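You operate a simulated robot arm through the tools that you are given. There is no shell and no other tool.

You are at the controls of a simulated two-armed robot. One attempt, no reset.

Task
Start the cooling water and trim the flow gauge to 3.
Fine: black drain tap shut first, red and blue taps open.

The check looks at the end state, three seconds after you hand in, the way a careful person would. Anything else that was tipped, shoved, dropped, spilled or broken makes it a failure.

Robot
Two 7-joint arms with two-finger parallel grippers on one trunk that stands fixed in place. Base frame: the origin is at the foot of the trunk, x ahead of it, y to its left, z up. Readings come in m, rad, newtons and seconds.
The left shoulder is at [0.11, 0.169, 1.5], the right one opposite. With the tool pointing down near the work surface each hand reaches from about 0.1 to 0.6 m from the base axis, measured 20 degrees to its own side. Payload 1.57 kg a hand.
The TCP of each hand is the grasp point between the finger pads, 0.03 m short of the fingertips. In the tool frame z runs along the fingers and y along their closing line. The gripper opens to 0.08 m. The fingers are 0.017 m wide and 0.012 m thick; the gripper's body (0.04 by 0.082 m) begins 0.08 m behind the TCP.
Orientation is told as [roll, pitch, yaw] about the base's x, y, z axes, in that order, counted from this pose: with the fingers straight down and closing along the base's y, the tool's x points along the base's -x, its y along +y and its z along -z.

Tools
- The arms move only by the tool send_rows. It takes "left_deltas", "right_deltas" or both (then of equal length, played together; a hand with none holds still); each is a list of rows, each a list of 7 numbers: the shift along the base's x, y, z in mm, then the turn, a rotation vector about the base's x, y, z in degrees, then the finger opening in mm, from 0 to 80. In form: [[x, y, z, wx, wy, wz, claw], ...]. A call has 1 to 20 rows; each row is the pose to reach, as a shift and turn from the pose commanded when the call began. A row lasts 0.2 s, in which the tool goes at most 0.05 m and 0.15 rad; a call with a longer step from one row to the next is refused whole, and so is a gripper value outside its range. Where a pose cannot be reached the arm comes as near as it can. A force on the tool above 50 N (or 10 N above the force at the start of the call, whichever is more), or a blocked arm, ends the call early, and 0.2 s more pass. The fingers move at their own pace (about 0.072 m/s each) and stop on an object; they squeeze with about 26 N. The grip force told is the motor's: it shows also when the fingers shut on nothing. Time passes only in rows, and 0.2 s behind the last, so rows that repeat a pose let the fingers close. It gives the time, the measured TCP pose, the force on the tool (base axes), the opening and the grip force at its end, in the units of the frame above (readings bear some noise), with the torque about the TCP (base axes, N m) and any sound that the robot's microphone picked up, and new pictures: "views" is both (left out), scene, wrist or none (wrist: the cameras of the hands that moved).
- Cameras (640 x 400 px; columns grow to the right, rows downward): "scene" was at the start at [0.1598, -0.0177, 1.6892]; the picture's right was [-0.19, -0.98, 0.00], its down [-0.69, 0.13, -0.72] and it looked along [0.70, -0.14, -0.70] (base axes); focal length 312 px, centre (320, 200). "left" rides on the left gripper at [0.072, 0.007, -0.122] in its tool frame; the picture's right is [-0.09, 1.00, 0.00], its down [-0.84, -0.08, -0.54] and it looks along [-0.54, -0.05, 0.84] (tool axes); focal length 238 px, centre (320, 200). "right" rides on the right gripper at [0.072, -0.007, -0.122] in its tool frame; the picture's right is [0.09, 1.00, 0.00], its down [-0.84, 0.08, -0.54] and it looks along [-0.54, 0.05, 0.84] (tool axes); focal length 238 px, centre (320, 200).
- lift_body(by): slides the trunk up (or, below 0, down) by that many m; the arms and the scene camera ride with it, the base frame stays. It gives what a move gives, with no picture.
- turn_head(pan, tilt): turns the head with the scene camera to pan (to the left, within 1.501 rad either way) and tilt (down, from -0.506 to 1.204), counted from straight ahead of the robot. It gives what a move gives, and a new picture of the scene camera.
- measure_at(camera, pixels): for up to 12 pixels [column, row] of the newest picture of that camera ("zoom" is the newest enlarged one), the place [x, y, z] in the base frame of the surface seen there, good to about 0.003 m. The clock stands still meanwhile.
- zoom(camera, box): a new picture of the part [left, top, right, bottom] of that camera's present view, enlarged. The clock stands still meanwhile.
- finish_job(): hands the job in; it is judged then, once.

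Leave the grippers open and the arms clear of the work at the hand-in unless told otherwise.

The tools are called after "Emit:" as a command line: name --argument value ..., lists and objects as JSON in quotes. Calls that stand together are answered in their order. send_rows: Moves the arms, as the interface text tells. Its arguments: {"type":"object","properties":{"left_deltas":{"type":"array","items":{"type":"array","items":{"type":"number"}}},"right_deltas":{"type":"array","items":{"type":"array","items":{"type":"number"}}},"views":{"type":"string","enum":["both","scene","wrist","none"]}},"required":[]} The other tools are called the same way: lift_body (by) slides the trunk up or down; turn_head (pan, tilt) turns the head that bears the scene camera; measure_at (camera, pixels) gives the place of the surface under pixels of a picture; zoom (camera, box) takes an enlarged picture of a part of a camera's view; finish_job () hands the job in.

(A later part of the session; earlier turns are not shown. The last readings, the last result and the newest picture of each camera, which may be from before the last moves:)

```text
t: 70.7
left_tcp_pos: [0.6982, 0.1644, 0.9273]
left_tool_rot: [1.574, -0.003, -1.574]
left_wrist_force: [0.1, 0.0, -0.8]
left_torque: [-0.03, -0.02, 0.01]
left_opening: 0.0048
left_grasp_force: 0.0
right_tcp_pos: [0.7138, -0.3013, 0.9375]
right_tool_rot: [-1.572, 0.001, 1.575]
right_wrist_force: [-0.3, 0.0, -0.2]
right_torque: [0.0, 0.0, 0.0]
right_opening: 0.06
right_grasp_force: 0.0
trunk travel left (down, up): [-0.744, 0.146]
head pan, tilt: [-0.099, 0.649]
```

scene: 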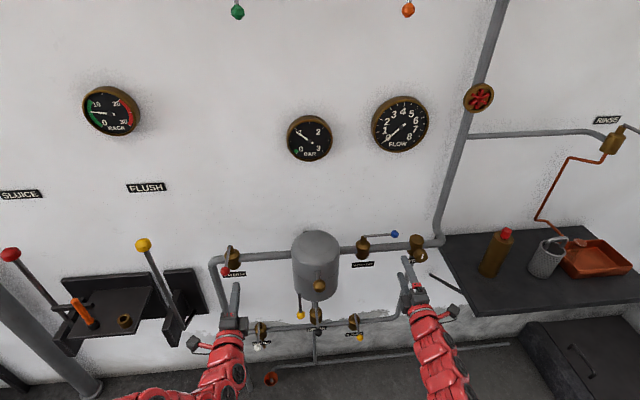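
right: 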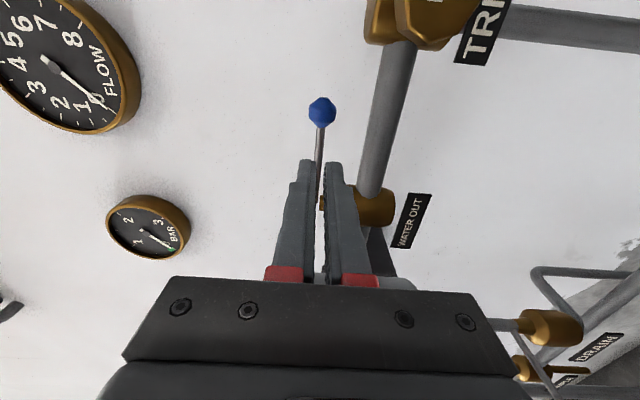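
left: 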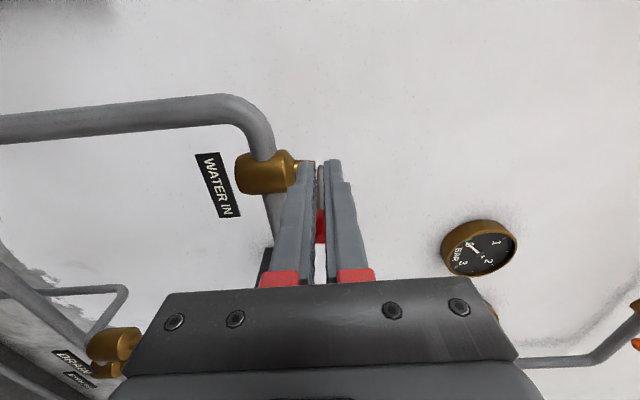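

Next I bring the right hand in front of the trim knob: (0.735,-0.4005,0.951), fingers 70 mm open above/below.

Emit:
send_rows --right_deltas '[[5, -33, 5, 0, 0, 0, 70], [12, -66, 10, 0, 0, 0, 70], [20, -99, 13.5, 0, 0, 0, 70]]' --views "both"

Emit:
zoom --camera "right" --box '[230, 120, 410, 260]'

Emit:
zoom --camera "scene" --box '[270, 40, 446, 150]'

```text
t: 71.5
left_tcp_pos: [0.6986, 0.163, 0.9259]
left_tool_rot: [1.574, -0.001, -1.574]
left_wrist_force: [0.3, -0.3, -0.4]
left_torque: [-0.03, -0.02, -0.01]
left_opening: 0.0049
left_grasp_force: 0.0
right_tcp_pos: [0.7339, -0.4012, 0.9516]
right_tool_rot: [-1.571, 0.0, 1.575]
right_wrist_force: [0.1, 0.0, -1.3]
right_torque: [-0.01, -0.01, -0.03]
right_opening: 0.0698
right_grasp_force: 0.1
trunk travel left (down, up): [-0.744, 0.146]
head pan, tilt: [-0.099, 0.649]
```

scene: 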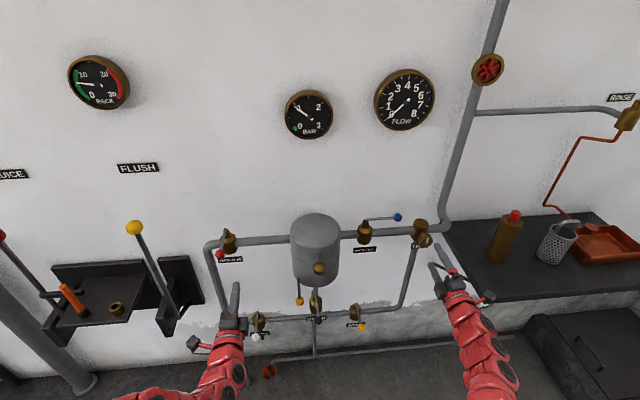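
right: 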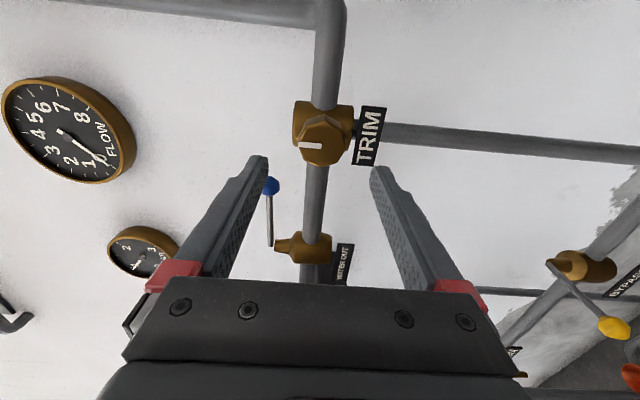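

```text
2.86 times, centred on (320, 190) of right
```

zoom: 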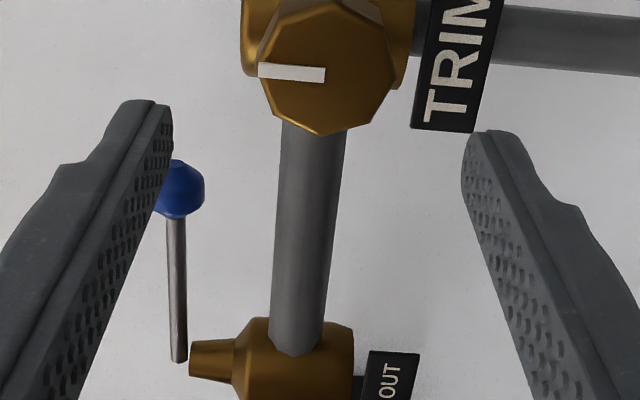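

```text
3.64 times, centred on (358, 95) of scene
```

zoom: 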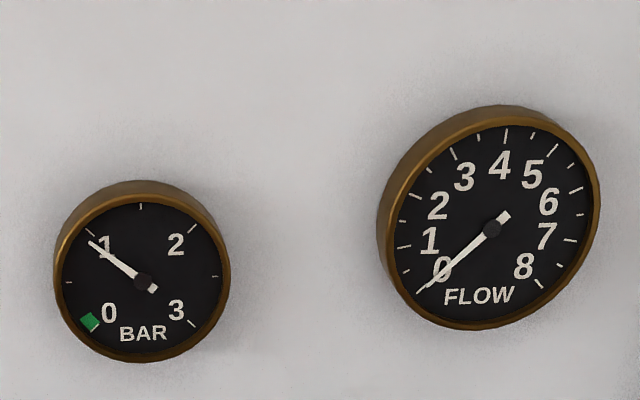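

BAR holds at ~0.97 with red shut. The knob appears at (322,140) in the right camera, centred between the fingers. I measure its face and edges once more from this view.

Emit:
measure_at --camera "right" --pixels '[[322, 146], [304, 146], [340, 146], [322, 130], [322, 160], [310, 145], [335, 120], [322, 118]]'

```text
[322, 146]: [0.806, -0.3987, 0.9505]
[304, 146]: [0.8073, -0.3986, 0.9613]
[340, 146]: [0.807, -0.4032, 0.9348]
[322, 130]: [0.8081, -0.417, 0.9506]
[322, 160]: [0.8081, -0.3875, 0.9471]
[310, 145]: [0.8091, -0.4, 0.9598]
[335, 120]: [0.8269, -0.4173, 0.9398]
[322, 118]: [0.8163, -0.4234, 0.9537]
```

Knob centre confirmed ≈(y -0.401, z 0.951). I move forward to x≈0.803 so the pads cover the knob, then close on it.

Emit:
send_rows --right_deltas '[[20, 0, -0.5, 0, 0, 0, 70], [40, 0, -0.5, 0, 0, 0, 65], [56, 0, -0.5, 0, 0, 0, 60], [69, 0, -0.5, 0, 0, 0, 60], [69, 0, -0.5, 0, 0, 0, 30], [69, 0, -0.5, 0, 0, 0, 30], [69, 0, -0.5, 0, 0, 0, 30]]' --views "both"

```text
t: 73.1
left_tcp_pos: [0.6997, 0.1634, 0.9278]
left_tool_rot: [1.576, -0.003, -1.574]
left_wrist_force: [0.6, 0.3, 0.1]
left_torque: [-0.02, 0.04, -0.01]
left_opening: 0.0051
left_grasp_force: 0.1
right_tcp_pos: [0.8038, -0.399, 0.951]
right_tool_rot: [-1.569, -0.001, 1.574]
right_wrist_force: [3.4, 0.1, -1.6]
right_torque: [-0.03, -0.03, 0.26]
right_opening: 0.0408
right_grasp_force: 45.2
trunk travel left (down, up): [-0.744, 0.146]
head pan, tilt: [-0.099, 0.649]
```

scene: 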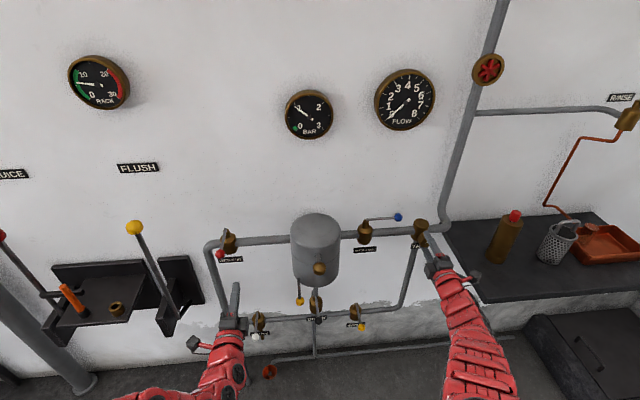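
right: 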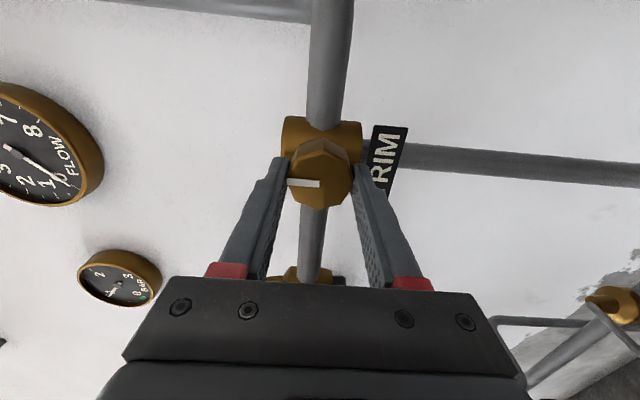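

Knob gripped (40.8 mm). I try turning it counter-clockwise as seen from the front (–wx) by 24° and watch torque and gauges.

Emit:
send_rows --right_deltas '[[0, 0, 0, -6, 0, 0, 30], [0, 0, 0, -12, 0, 0, 30], [0, 0, 0, -18, 0, 0, 30], [0, 0, 0, -24, 0, 0, 30]]' --views "both"

Emit:
zoom --camera "scene" --box '[270, 40, 446, 150]'

Emit:
zoom --camera "right" --box '[230, 110, 410, 250]'

```text
t: 74.1
left_tcp_pos: [0.6994, 0.1649, 0.9278]
left_tool_rot: [1.574, -0.003, -1.575]
left_wrist_force: [-0.1, 0.6, 0.3]
left_torque: [-0.01, -0.02, 0.04]
left_opening: 0.005
left_grasp_force: 0.1
right_tcp_pos: [0.8032, -0.4003, 0.9499]
right_tool_rot: [-1.567, 0.422, 1.575]
right_wrist_force: [-1.6, -0.9, -5.0]
right_torque: [0.28, -0.15, -0.07]
right_opening: 0.041
right_grasp_force: 44.9
trunk travel left (down, up): [-0.744, 0.146]
head pan, tilt: [-0.099, 0.649]
```

scene: 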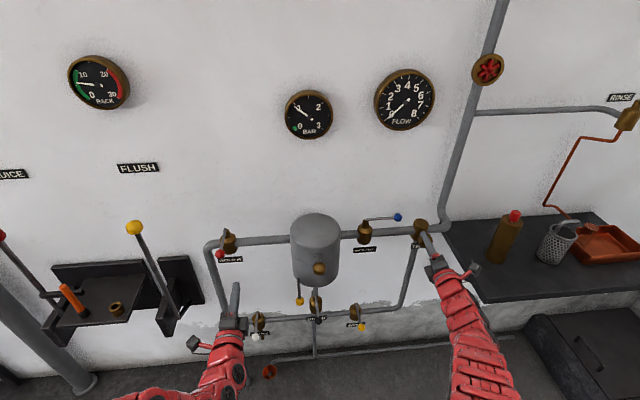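
right: 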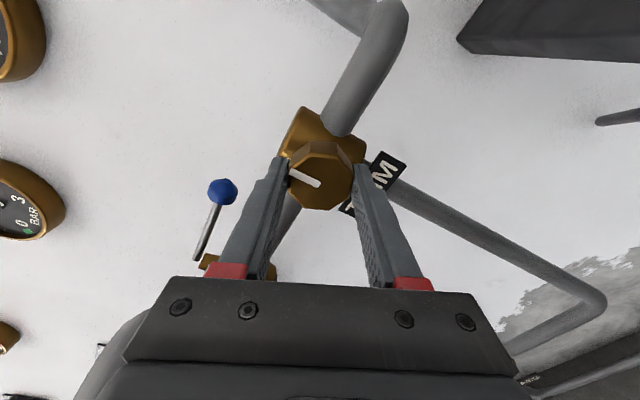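

```text
3.64 times, centred on (358, 95) of scene
```

zoom: 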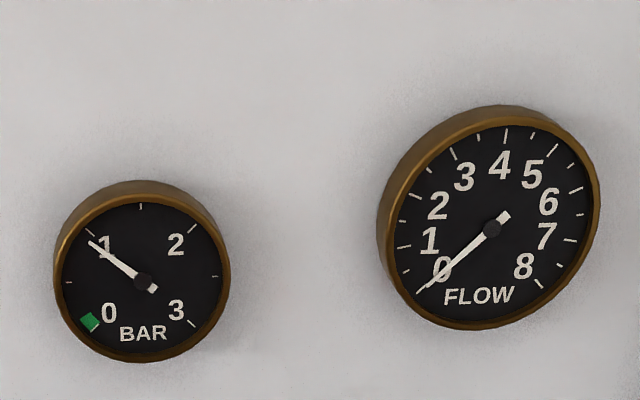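

```text
2.86 times, centred on (320, 180) of right
```

zoom: 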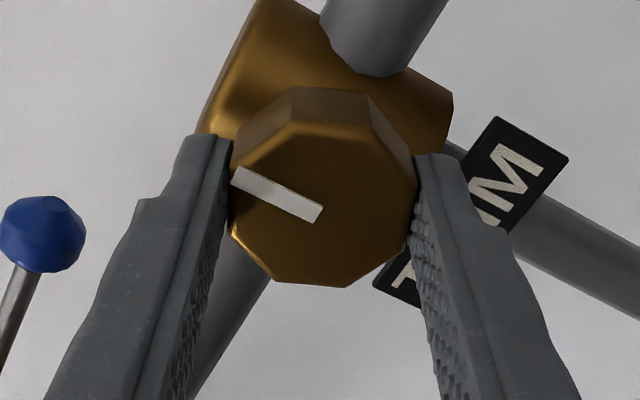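

In the hand camera the mark tilted as the hand turned, so the knob stayed put and slipped: it's on its stop in that direction. I now turn back and on clockwise (+wx) to +24° from the start.

Emit:
send_rows --right_deltas '[[0, 0, 0, 8, 0, 0, 30], [0, 0, 0, 16, 0, 0, 30], [0, 0, 0, 24, 0, 0, 30], [0, 0, 0, 32, 0, 0, 30], [0, 0, 0, 40, 0, 0, 30], [0, 0, 0, 48, 0, 0, 30]]' --views "both"

Emit:
zoom --camera "scene" --box '[270, 40, 446, 150]'

Emit:
zoom --camera "right" --box '[230, 110, 410, 250]'

```text
t: 75.5
left_tcp_pos: [0.6983, 0.1643, 0.9271]
left_tool_rot: [1.575, -0.004, -1.576]
left_wrist_force: [-0.2, 0.1, 0.4]
left_torque: [-0.02, -0.01, 0.02]
left_opening: 0.0049
left_grasp_force: 0.0
right_tcp_pos: [0.8039, -0.3998, 0.951]
right_tool_rot: [-1.571, -0.42, 1.574]
right_wrist_force: [-8.4, 4.0, -8.1]
right_torque: [-0.02, 0.48, 0.02]
right_opening: 0.0409
right_grasp_force: 45.1
trunk travel left (down, up): [-0.744, 0.146]
head pan, tilt: [-0.099, 0.649]
```

scene: 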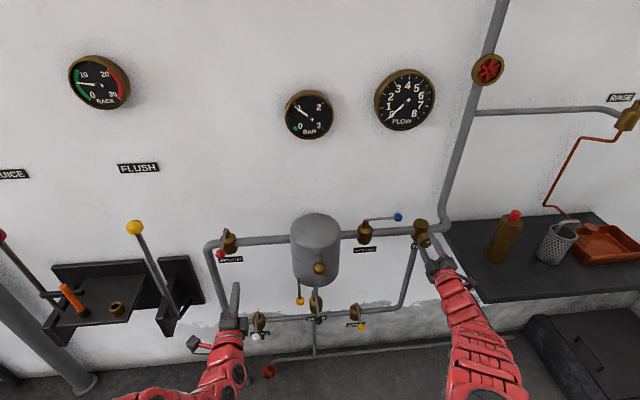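
right: 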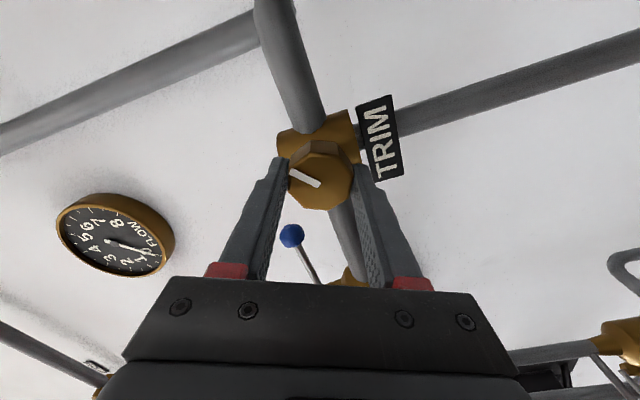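

```text
3.64 times, centred on (358, 95) of scene
```

zoom: 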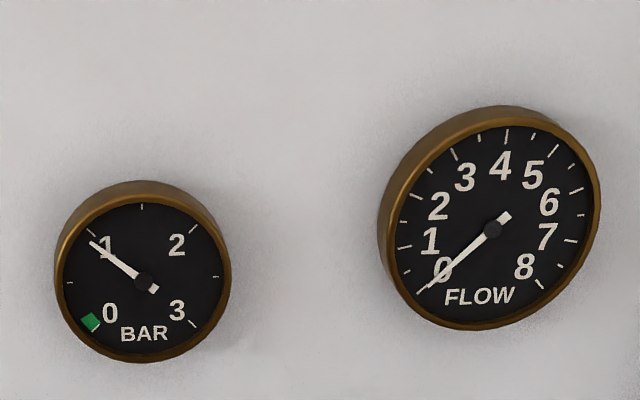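

```text
2.86 times, centred on (320, 180) of right
```

zoom: 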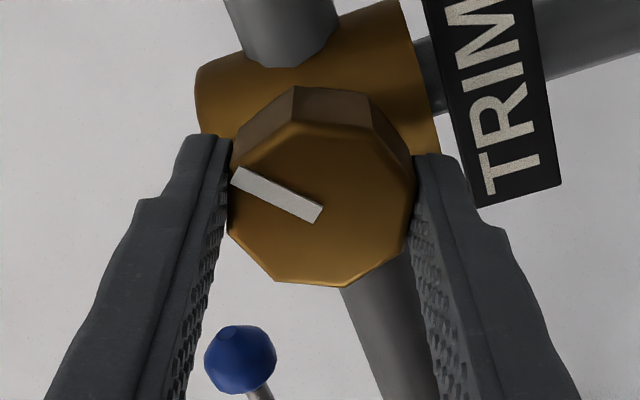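

The mark now stayed fixed relative to the fingers while the hand turned 48°, so clockwise opens; FLOW needle has just lifted. I turn another ~36° so there's a clear path for the water before opening red.

Emit:
send_rows --right_deltas '[[0, 0, 0, 7, 0, 0, 30], [0, 0, 0, 14, 0, 0, 30], [0, 0, 0, 21, 0, 0, 30], [0, 0, 0, 28, 0, 0, 30], [0, 0, 0, 36, 0, 0, 30]]' --views "both"

Emit:
zoom --camera "scene" --box '[270, 40, 446, 150]'

Emit:
zoom --camera "right" --box '[230, 110, 410, 250]'

```text
t: 76.7
left_tcp_pos: [0.699, 0.1646, 0.9271]
left_tool_rot: [1.576, -0.003, -1.574]
left_wrist_force: [0.3, 0.1, 0.3]
left_torque: [-0.05, -0.01, -0.06]
left_opening: 0.0052
left_grasp_force: 0.1
right_tcp_pos: [0.8018, -0.401, 0.9509]
right_tool_rot: [-1.573, -1.049, 1.575]
right_wrist_force: [-4.3, 3.8, -10.5]
right_torque: [0.01, 0.13, -0.08]
right_opening: 0.0407
right_grasp_force: 45.4
trunk travel left (down, up): [-0.744, 0.146]
head pan, tilt: [-0.099, 0.649]
```

scene: 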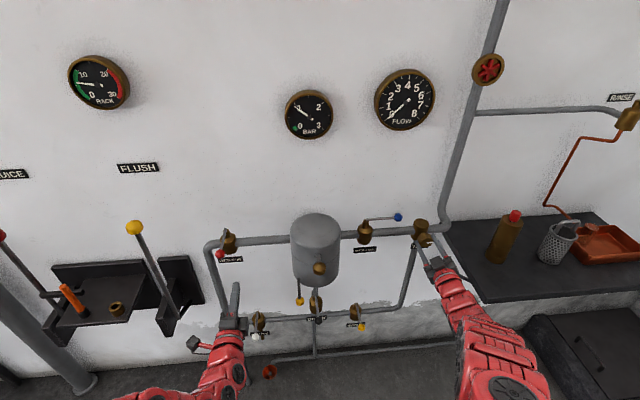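
right: 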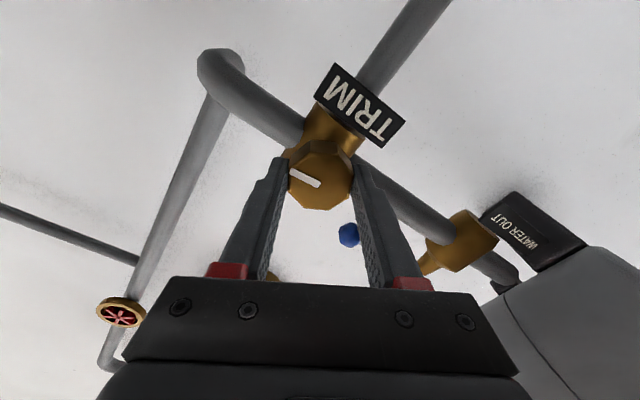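

```text
3.64 times, centred on (358, 95) of scene
```

zoom: 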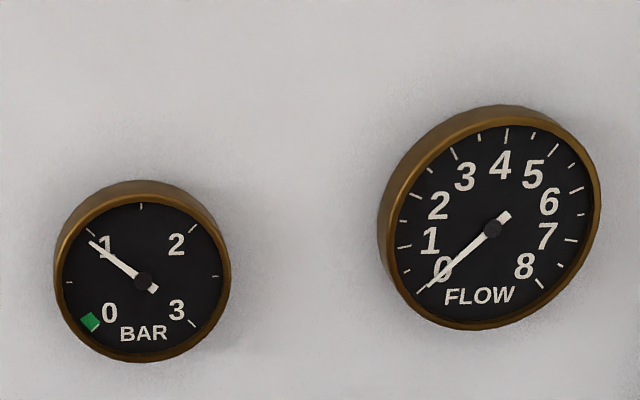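

```text
2.86 times, centred on (320, 180) of right
```

zoom: 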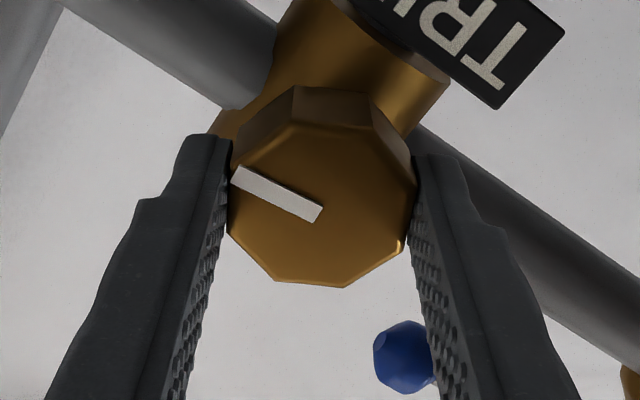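

Knob is now ~84° clockwise from its stop; FLOW still ~0 with red shut and BAR steady at ~0.97. I'll leave the right hand holding the knob and bring the left hand up on the left (+y) side of the red lever, approaching from below.

Emit:
send_rows --left_deltas '[[0, 40, 0, 0, 0, 0, 5], [0, 80, 0, 0, 0, 0, 5], [28, 80, 0, 0, 0, 0, 5], [54, 80, 0, 0, 0, 0, 5], [54, 80, 40, 0, 0, 0, 5], [54, 80, 82, 0, 0, 0, 5]]' --views "both"

Emit:
zoom --camera "scene" --box '[270, 40, 446, 150]'

```text
t: 78.1
left_tcp_pos: [0.7684, 0.2478, 0.9969]
left_tool_rot: [1.576, -0.003, -1.574]
left_wrist_force: [-0.2, -0.2, 0.4]
left_torque: [-0.02, -0.01, -0.01]
left_opening: 0.0052
left_grasp_force: 0.0
left hand out of reach, approached as far as the arm can: row 6
right_tcp_pos: [0.8029, -0.4, 0.9505]
right_tool_rot: [-1.571, -1.048, 1.576]
right_wrist_force: [-4.1, 2.7, -10.1]
right_torque: [0.0, 0.53, -0.03]
right_opening: 0.0408
right_grasp_force: 45.3
trunk travel left (down, up): [-0.744, 0.146]
head pan, tilt: [-0.099, 0.649]
```

scene: 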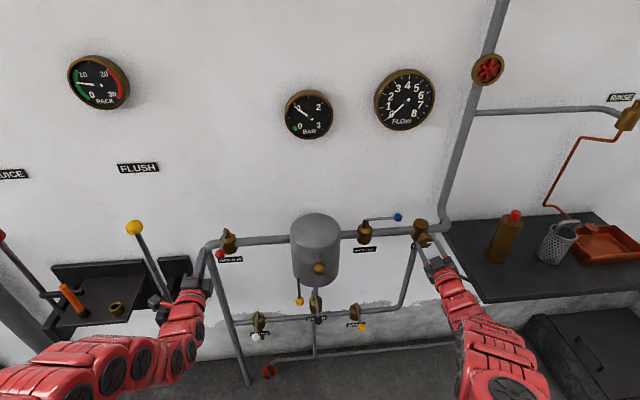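
left: 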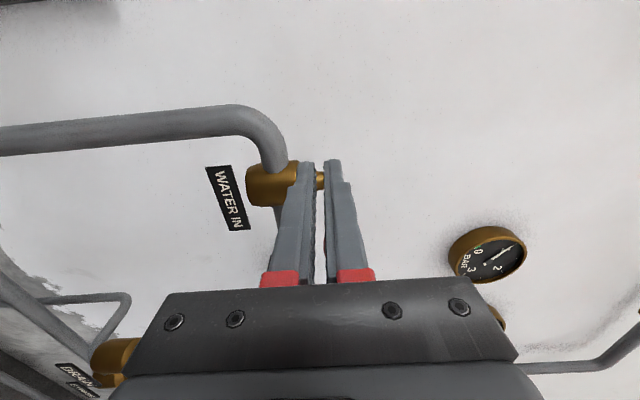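

```text
3.64 times, centred on (358, 95) of scene
```

zoom: 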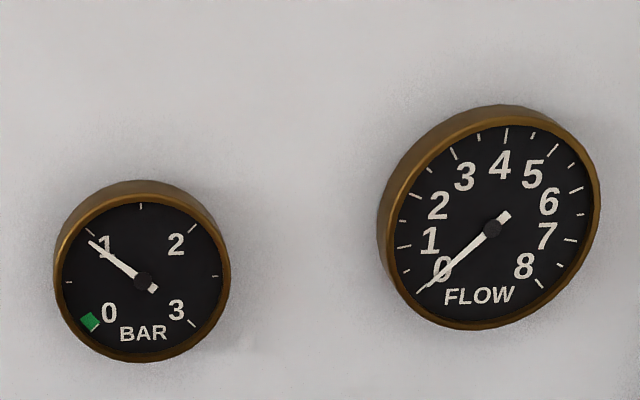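

BAR steady at ~0.97. Left fingers are beside the red lever at (0.768,0.248,0.997). Now I push red open to about 45° along its arc and check BAR/FLOW immediately.

Emit:
send_rows --left_deltas '[[-6, -8, 11, 0, 0, 0, 5], [-6, -25, 12, 0, 0, 0, 5], [-8, -40, 12, 0, 0, 0, 5], [-9, -56, 12, 0, 0, 0, 5], [-9, -68, 12, 0, 0, 0, 5], [-9, -79, 12, 0, 0, 0, 5], [-3, -89, 12, 0, 0, 0, 5], [5, -99, 12, 0, 0, 0, 5]]' --views "scene"

Emit:
zoom --camera "scene" --box '[270, 40, 446, 150]'

Emit:
zoom --camera "scene" --box '[190, 200, 318, 280]'

```text
t: 79.9
left_tcp_pos: [0.7812, 0.1474, 1.0015]
left_tool_rot: [1.575, -0.004, -1.575]
left_wrist_force: [-0.4, -0.1, 0.1]
left_torque: [-0.01, -0.02, -0.01]
left_opening: 0.0051
left_grasp_force: 0.2
left hand out of reach, approached as far as the arm can: row 1, 2, 3, 4, 5, 6, 7, 8
right_tcp_pos: [0.8038, -0.401, 0.9505]
right_tool_rot: [-1.573, -1.048, 1.577]
right_wrist_force: [-5.1, 2.5, -10.0]
right_torque: [0.0, 0.44, -0.38]
right_opening: 0.0406
right_grasp_force: 45.3
trunk travel left (down, up): [-0.744, 0.146]
head pan, tilt: [-0.099, 0.649]
```

scene: 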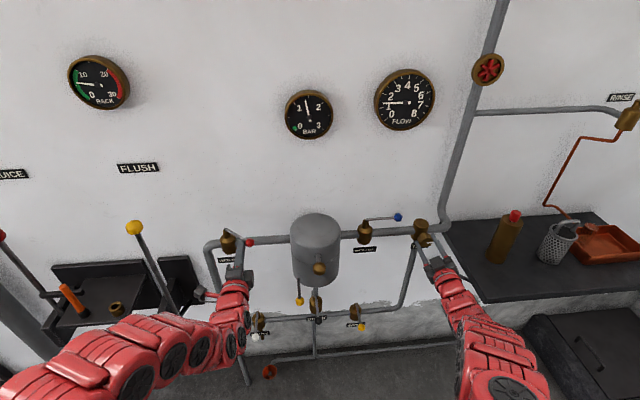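

```text
3.64 times, centred on (358, 95) of scene
```

zoom: 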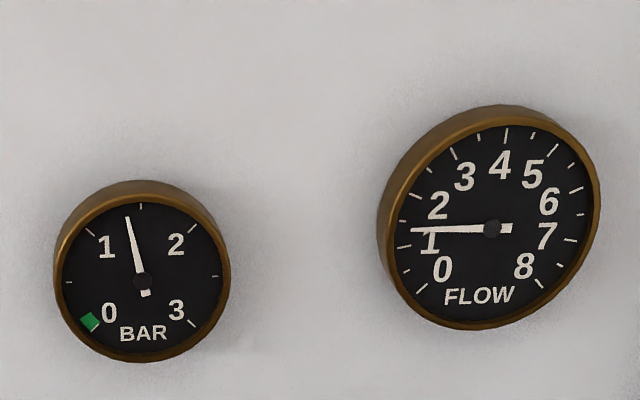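

```text
5.00 times, centred on (254, 240) of scene
```

zoom: 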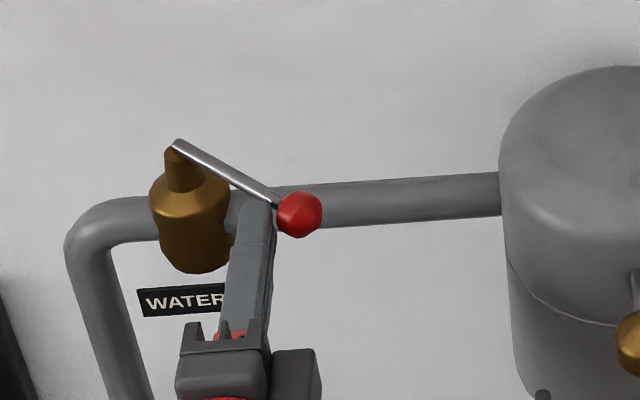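

Water flows: FLOW ≈1.4, BAR ≈1.4 with red at ~55°. I continue pushing red toward fully open.

Emit:
send_rows --left_deltas '[[9, -13, 3, 0, 0, 0, 5], [20, -20, 5, 0, 0, 0, 5], [30, -24, 6, 0, 0, 0, 5], [38, -26, 7, 0, 0, 0, 5], [46, -28, 7, 0, 0, 0, 5]]' --views "scene"

Emit:
zoom --camera "scene" --box '[270, 40, 446, 150]'

Emit:
zoom --camera "scene" --box '[190, 200, 318, 280]'

```text
t: 81.1
left_tcp_pos: [0.8266, 0.121, 1.0087]
left_tool_rot: [1.573, -0.001, -1.573]
left_wrist_force: [-0.4, 2.3, -0.7]
left_torque: [0.02, 0.02, 0.09]
left_opening: 0.0059
left_grasp_force: 0.1
right_tcp_pos: [0.8032, -0.3999, 0.9495]
right_tool_rot: [-1.572, -1.047, 1.575]
right_wrist_force: [-5.1, 1.6, -10.2]
right_torque: [0.0, 0.51, -0.28]
right_opening: 0.0408
right_grasp_force: 44.4
trunk travel left (down, up): [-0.744, 0.146]
head pan, tilt: [-0.099, 0.649]
```

scene: 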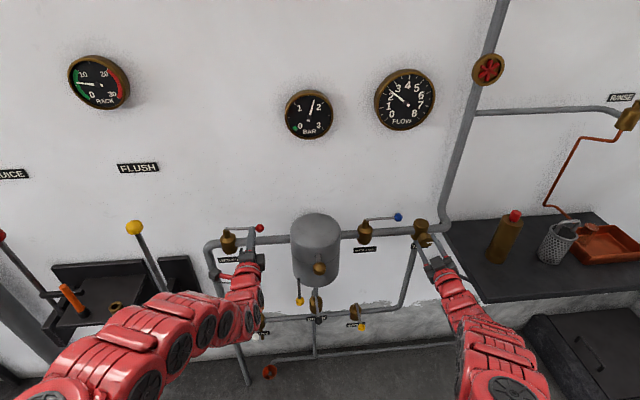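

```text
3.64 times, centred on (358, 95) of scene
```

zoom: 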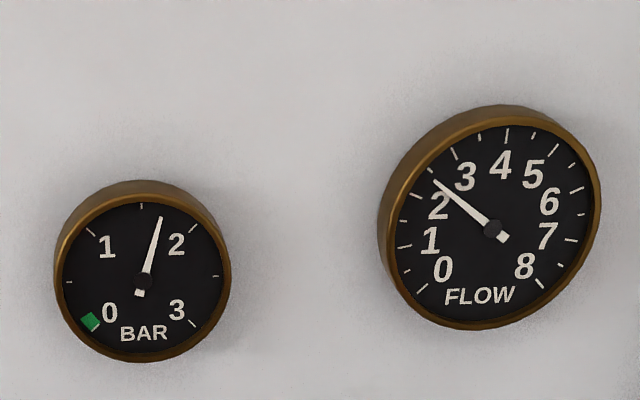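

```text
5.00 times, centred on (254, 240) of scene
```

zoom: 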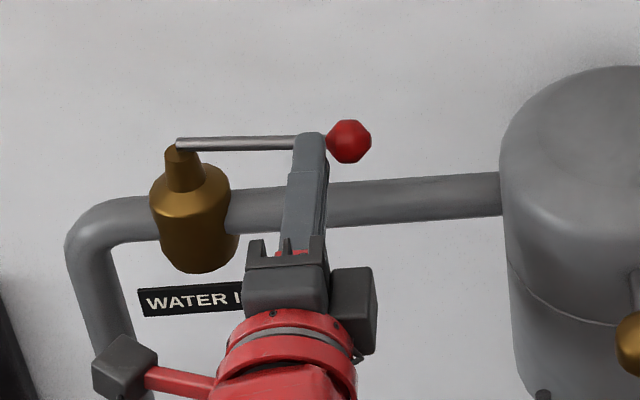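

FLOW ≈2.4, BAR ≈1.7; red is ~5° short of fully open. I push the last 11 mm (+x) to its stop.

Emit:
send_rows --left_deltas '[[4, -0.5, 0, 0, 0, 0, 5], [8, -0.7, 0, 0, 0, 0, 5], [12, -0.7, 0, 0, 0, 0, 5]]' --views "scene"

Emit:
zoom --camera "scene" --box '[270, 40, 446, 150]'

Emit:
zoom --camera "scene" --box '[190, 200, 318, 280]'

Emit:
measure_at --camera "zoom" --pixels '[[190, 142], [215, 141], [240, 139], [265, 137], [285, 136], [345, 132]]'

```text
t: 81.9
left_tcp_pos: [0.8387, 0.1214, 1.0089]
left_tool_rot: [1.575, -0.002, -1.573]
left_wrist_force: [-6.6, 8.6, 1.6]
left_torque: [0.03, -0.04, 0.27]
left_opening: 0.0085
left_grasp_force: 2.3
right_tcp_pos: [0.8016, -0.3997, 0.9498]
right_tool_rot: [-1.572, -1.047, 1.574]
right_wrist_force: [-0.2, -4.3, -14.4]
right_torque: [0.0, -0.07, 0.54]
right_opening: 0.041
right_grasp_force: 45.2
trunk travel left (down, up): [-0.744, 0.146]
head pan, tilt: [-0.099, 0.649]
```

scene: 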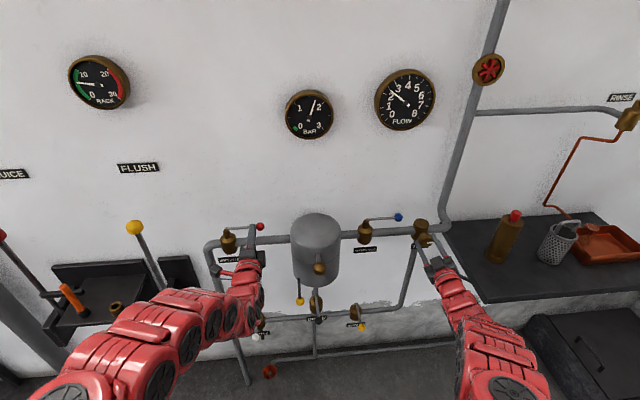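

```text
3.64 times, centred on (358, 95) of scene
```

zoom: 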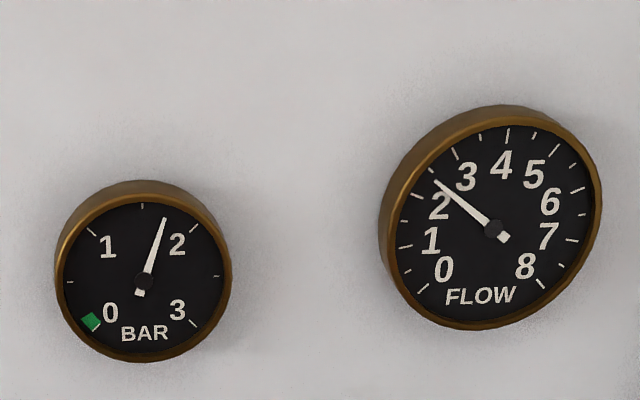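

```text
5.00 times, centred on (254, 240) of scene
```

zoom: 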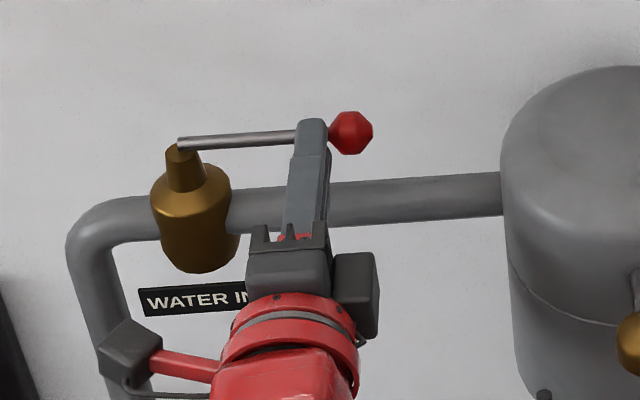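

```text
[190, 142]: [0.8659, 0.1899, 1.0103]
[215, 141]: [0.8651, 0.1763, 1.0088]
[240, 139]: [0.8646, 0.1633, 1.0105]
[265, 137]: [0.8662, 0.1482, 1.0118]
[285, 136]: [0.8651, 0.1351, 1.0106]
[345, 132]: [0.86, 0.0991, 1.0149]
```

Red is parallel to the pipe and on its stop; FLOW ≈2.4, BAR ≈1.7. I withdraw the left hand straight back and down-left, clear of the lever, and let the gauges settle.

Emit:
send_rows --left_deltas '[[-15, 0, 0, 0, 0, 0, 5], [-40, 0, 0, 0, 0, 0, 5], [-70, 0, 0, 0, 0, 0, 5], [-80, 10, -30, 0, 0, 0, 5], [-90, 25, -60, 0, 0, 0, 5], [-100, 40, -80, 0, 0, 0, 5]]' --views "scene"

Emit:
zoom --camera "scene" --box '[365, 60, 445, 140]'

Emit:
zoom --camera "scene" --box '[190, 200, 446, 360]'

```text
t: 83.3
left_tcp_pos: [0.7387, 0.159, 0.928]
left_tool_rot: [1.572, -0.002, -1.574]
left_wrist_force: [0.5, 0.8, -0.3]
left_torque: [0.01, 0.01, -0.02]
left_opening: 0.0049
left_grasp_force: 0.0
left hand out of reach, approached as far as the arm can: row 3
right_tcp_pos: [0.8022, -0.3987, 0.9511]
right_tool_rot: [-1.574, -1.046, 1.577]
right_wrist_force: [-4.7, 2.8, -10.1]
right_torque: [0.02, -0.36, -0.27]
right_opening: 0.041
right_grasp_force: 45.0
trunk travel left (down, up): [-0.744, 0.146]
head pan, tilt: [-0.099, 0.649]
```

scene: 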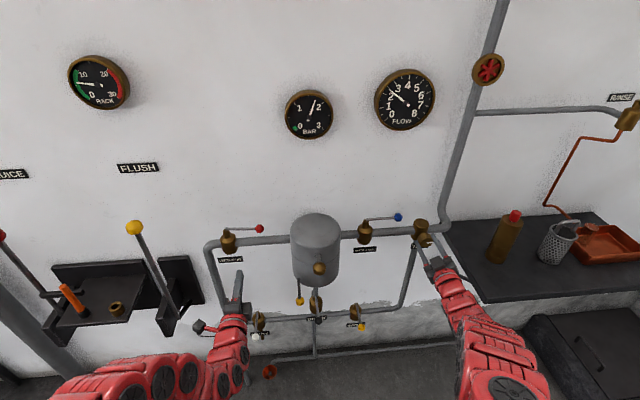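

```text
5.00 times, centred on (405, 100) of scene
```

zoom: 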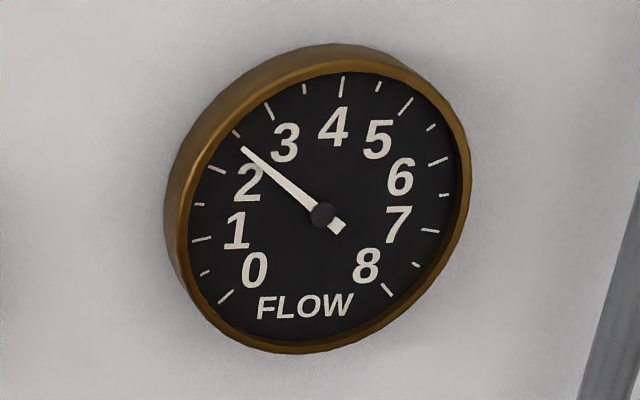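

```text
2.50 times, centred on (318, 280) of scene
```

zoom: 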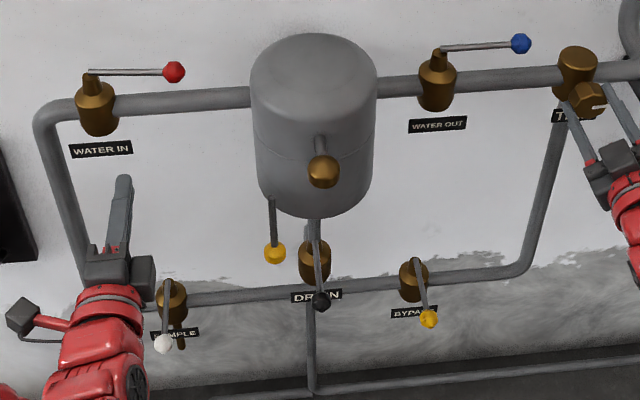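

FLOW needle reads ≈2.42 (just under the 2.5 tick); red, blue open, black shut. I turn the trim knob 10° further clockwise and wait briefly for the needle.

Emit:
send_rows --right_deltas '[[0, 0, 0, 5, 0, 0, 30], [0, 0, 0, 10, 0, 0, 30], [0, 0, 0, 10, 0, 0, 30], [0, 0, 0, 10, 0, 0, 30], [0, 0, 0, 10, 0, 0, 30]]' --views "both"

Emit:
zoom --camera "scene" --box '[365, 60, 445, 140]'

Emit:
zoom --camera "right" --box '[230, 110, 410, 250]'

```text
t: 84.5
left_tcp_pos: [0.7388, 0.158, 0.9287]
left_tool_rot: [1.575, 0.0, -1.574]
left_wrist_force: [-0.3, 0.0, 0.3]
left_torque: [-0.01, 0.0, -0.02]
left_opening: 0.0049
left_grasp_force: 0.0
right_tcp_pos: [0.8032, -0.4001, 0.9501]
right_tool_rot: [-1.576, -1.223, 1.578]
right_wrist_force: [-3.0, -0.5, -7.6]
right_torque: [0.02, 1.0, -0.45]
right_opening: 0.0405
right_grasp_force: 45.5
trunk travel left (down, up): [-0.744, 0.146]
head pan, tilt: [-0.099, 0.649]
```

scene: 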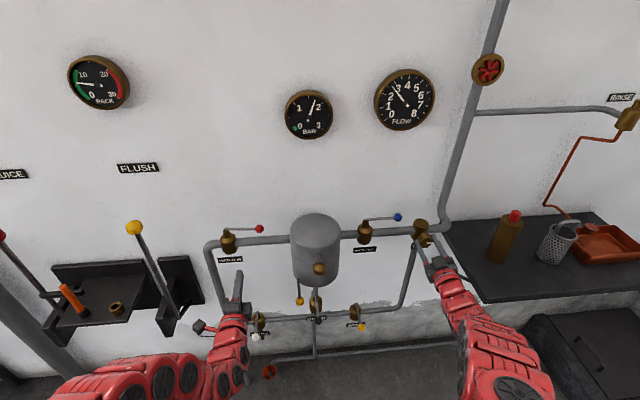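
right: 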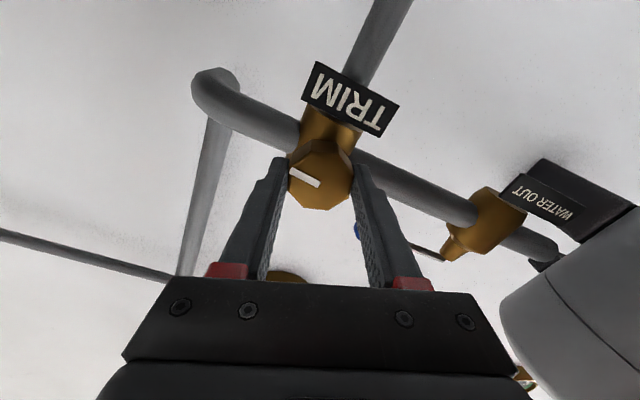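

```text
5.00 times, centred on (405, 100) of scene
```

zoom: 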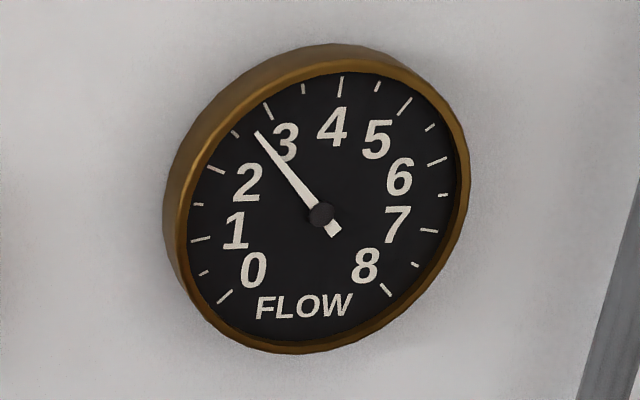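

```text
2.86 times, centred on (320, 180) of right
```

zoom: 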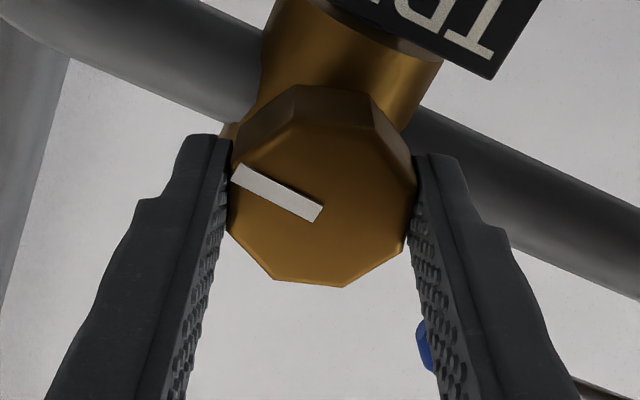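

FLOW now ≈2.7 (10° gave ≈+0.3). I turn a further 8° and wait for the needle.

Emit:
send_rows --right_deltas '[[0, 0, 0, 4, 0, 0, 30], [0, 0, 0, 8, 0, 0, 30], [0, 0, 0, 8, 0, 0, 30], [0, 0, 0, 8, 0, 0, 30], [0, 0, 0, 8, 0, 0, 30], [0, 0, 0, 8, 0, 0, 30]]' --views "scene"

Emit:
zoom --camera "scene" --box '[370, 64, 440, 134]'

```text
t: 85.9
left_tcp_pos: [0.7376, 0.1582, 0.9295]
left_tool_rot: [1.574, 0.0, -1.575]
left_wrist_force: [-0.2, 0.1, -0.6]
left_torque: [-0.02, 0.0, -0.02]
left_opening: 0.0052
left_grasp_force: 0.0
right_tcp_pos: [0.803, -0.3993, 0.9504]
right_tool_rot: [-1.581, -1.361, 1.584]
right_wrist_force: [-5.9, 0.6, -8.8]
right_torque: [0.0, 0.1, 0.0]
right_opening: 0.0406
right_grasp_force: 44.5
trunk travel left (down, up): [-0.744, 0.146]
head pan, tilt: [-0.099, 0.649]
```

scene: 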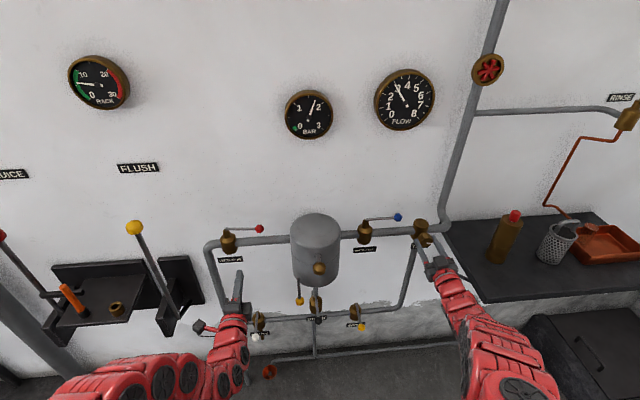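

```text
5.71 times, centred on (405, 99) of scene
```

zoom: 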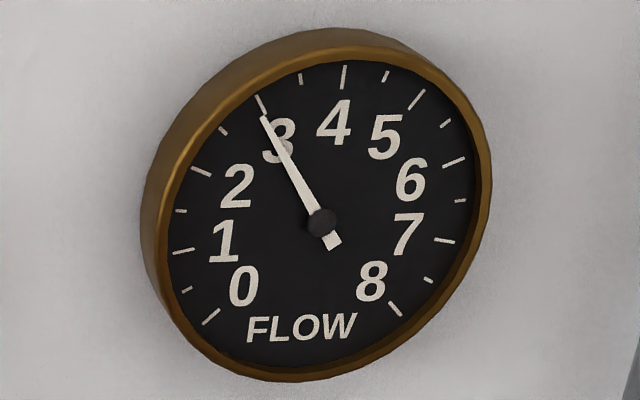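

FLOW reads ≈2.95, needle tip just at the 3 tick. I hold for a second to see if it's still creeping, and zoom tighter.

Emit:
send_rows --right_deltas '[[0, 0, 0, 0, 0, 0, 30], [0, 0, 0, 0, 0, 0, 30], [0, 0, 0, 0, 0, 0, 30], [0, 0, 0, 0, 0, 0, 30], [0, 0, 0, 0, 0, 0, 30]]' --views "scene"

Emit:
zoom --camera "scene" --box '[370, 64, 440, 134]'

Emit:
zoom --camera "scene" --box '[388, 70, 420, 110]'

```text
t: 87.1
left_tcp_pos: [0.7396, 0.1601, 0.9296]
left_tool_rot: [1.574, -0.003, -1.576]
left_wrist_force: [-0.1, -0.3, -0.1]
left_torque: [0.03, -0.02, 0.01]
left_opening: 0.005
left_grasp_force: 0.1
right_tcp_pos: [0.8021, -0.4003, 0.9509]
right_tool_rot: [-1.585, -1.361, 1.583]
right_wrist_force: [-6.4, 0.9, -8.5]
right_torque: [0.02, 0.03, 0.02]
right_opening: 0.0406
right_grasp_force: 44.7
trunk travel left (down, up): [-0.744, 0.146]
head pan, tilt: [-0.099, 0.649]
```

scene: 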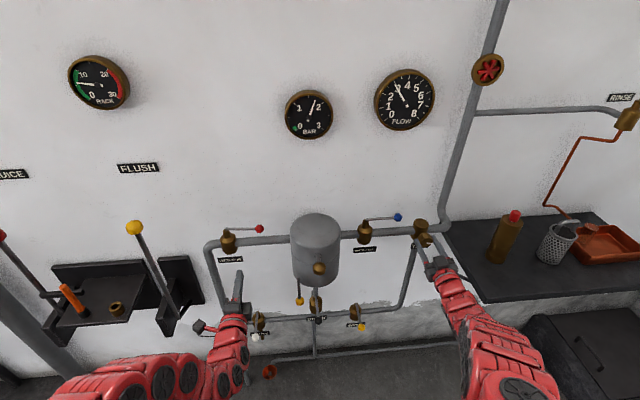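

```text
5.71 times, centred on (405, 99) of scene
```

zoom: 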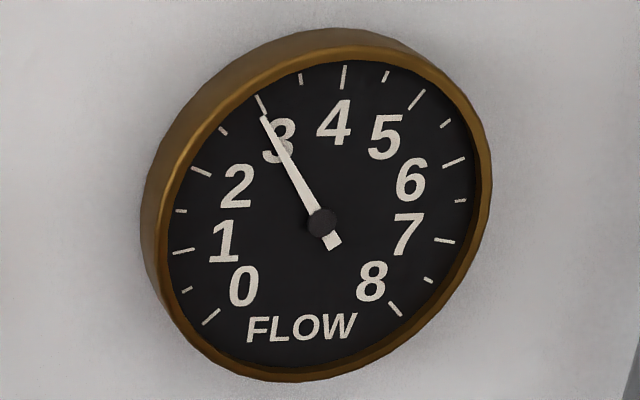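

```text
10.00 times, centred on (404, 90) of scene
```

zoom: 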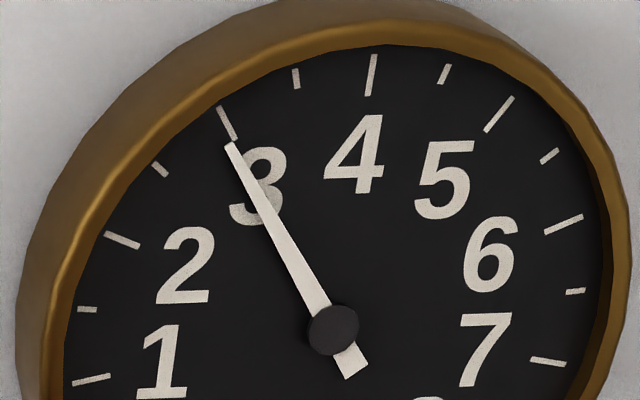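

Steady at ≈2.95–2.96. I add a fine 1.5° turn to bring it onto 3.

Emit:
send_rows --right_deltas '[[0, 0, 0, 1.5, 0, 0, 30], [0, 0, 0, 1.5, 0, 0, 30], [0, 0, 0, 1.5, 0, 0, 30], [0, 0, 0, 1.5, 0, 0, 30]]' --views "scene"

Emit:
zoom --camera "scene" --box '[388, 70, 420, 110]'

```text
t: 88.1
left_tcp_pos: [0.7393, 0.1582, 0.9289]
left_tool_rot: [1.573, 0.0, -1.575]
left_wrist_force: [0.5, 0.3, 0.6]
left_torque: [-0.02, 0.05, 0.02]
left_opening: 0.0047
left_grasp_force: 0.0
right_tcp_pos: [0.8026, -0.3994, 0.949]
right_tool_rot: [-1.585, -1.388, 1.587]
right_wrist_force: [-5.6, 0.7, -8.0]
right_torque: [0.02, 0.14, -0.05]
right_opening: 0.0408
right_grasp_force: 45.0
trunk travel left (down, up): [-0.744, 0.146]
head pan, tilt: [-0.099, 0.649]
```

scene: 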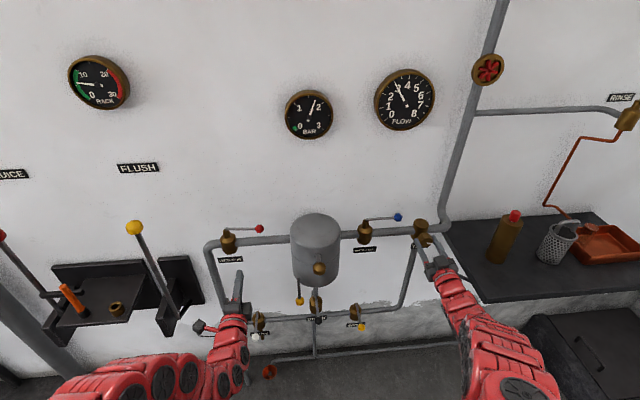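

```text
10.00 times, centred on (404, 90) of scene
```

zoom: 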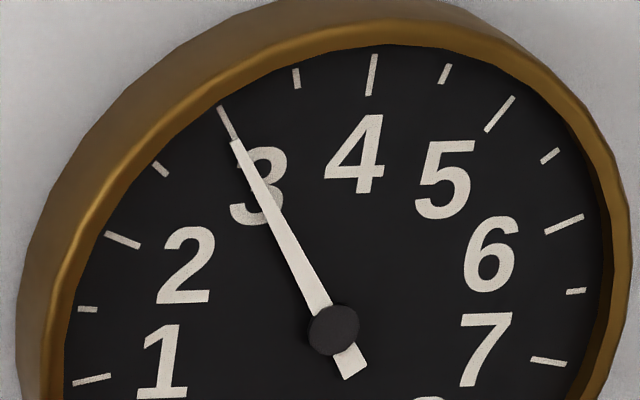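

The needle is now right on the 3 tick. I release the knob by opening the fingers (hand still), then recheck.

Emit:
send_rows --right_deltas '[[0, 0, 0, 1.5, 0, 0, 45], [0, 0, 0, 1.5, 0, 0, 55], [0, 0, 0, 1.5, 0, 0, 60], [0, 0, 0, 1.5, 0, 0, 60]]' --views "both"

Emit:
zoom --camera "scene" --box '[388, 70, 420, 110]'

```text
t: 89.1
left_tcp_pos: [0.7393, 0.1596, 0.9295]
left_tool_rot: [1.575, -0.004, -1.574]
left_wrist_force: [1.0, -0.4, -0.3]
left_torque: [0.0, 0.02, 0.0]
left_opening: 0.0051
left_grasp_force: 0.1
right_tcp_pos: [0.8032, -0.4001, 0.9506]
right_tool_rot: [-1.594, -1.413, 1.594]
right_wrist_force: [0.0, -0.5, 1.2]
right_torque: [0.01, 0.0, 0.03]
right_opening: 0.0598
right_grasp_force: 0.2
trunk travel left (down, up): [-0.744, 0.146]
head pan, tilt: [-0.099, 0.649]
```

scene: 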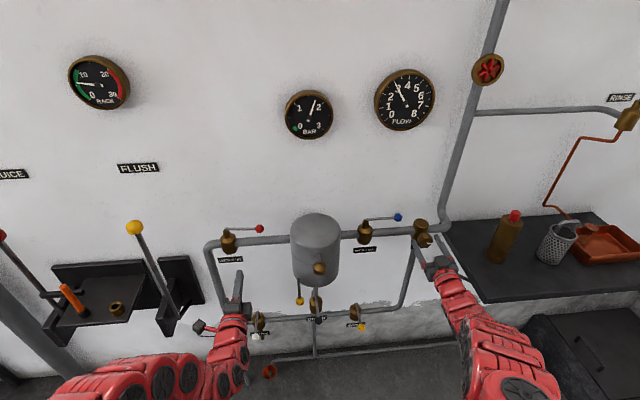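
right: 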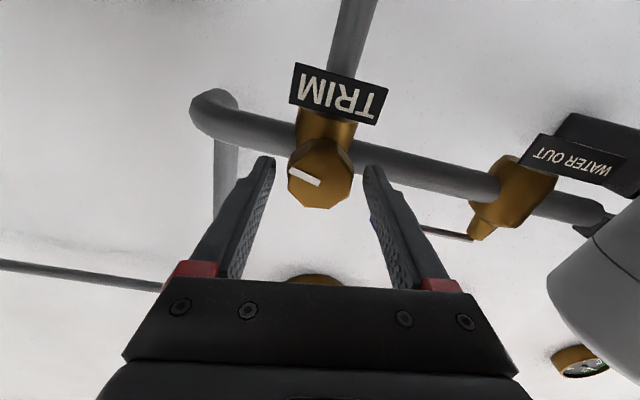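

```text
10.00 times, centred on (404, 90) of scene
```

zoom: 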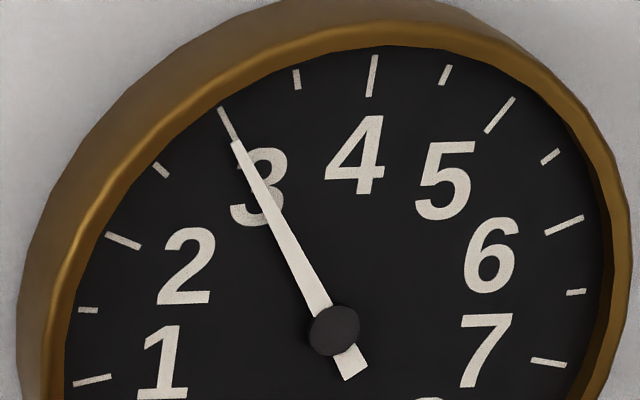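

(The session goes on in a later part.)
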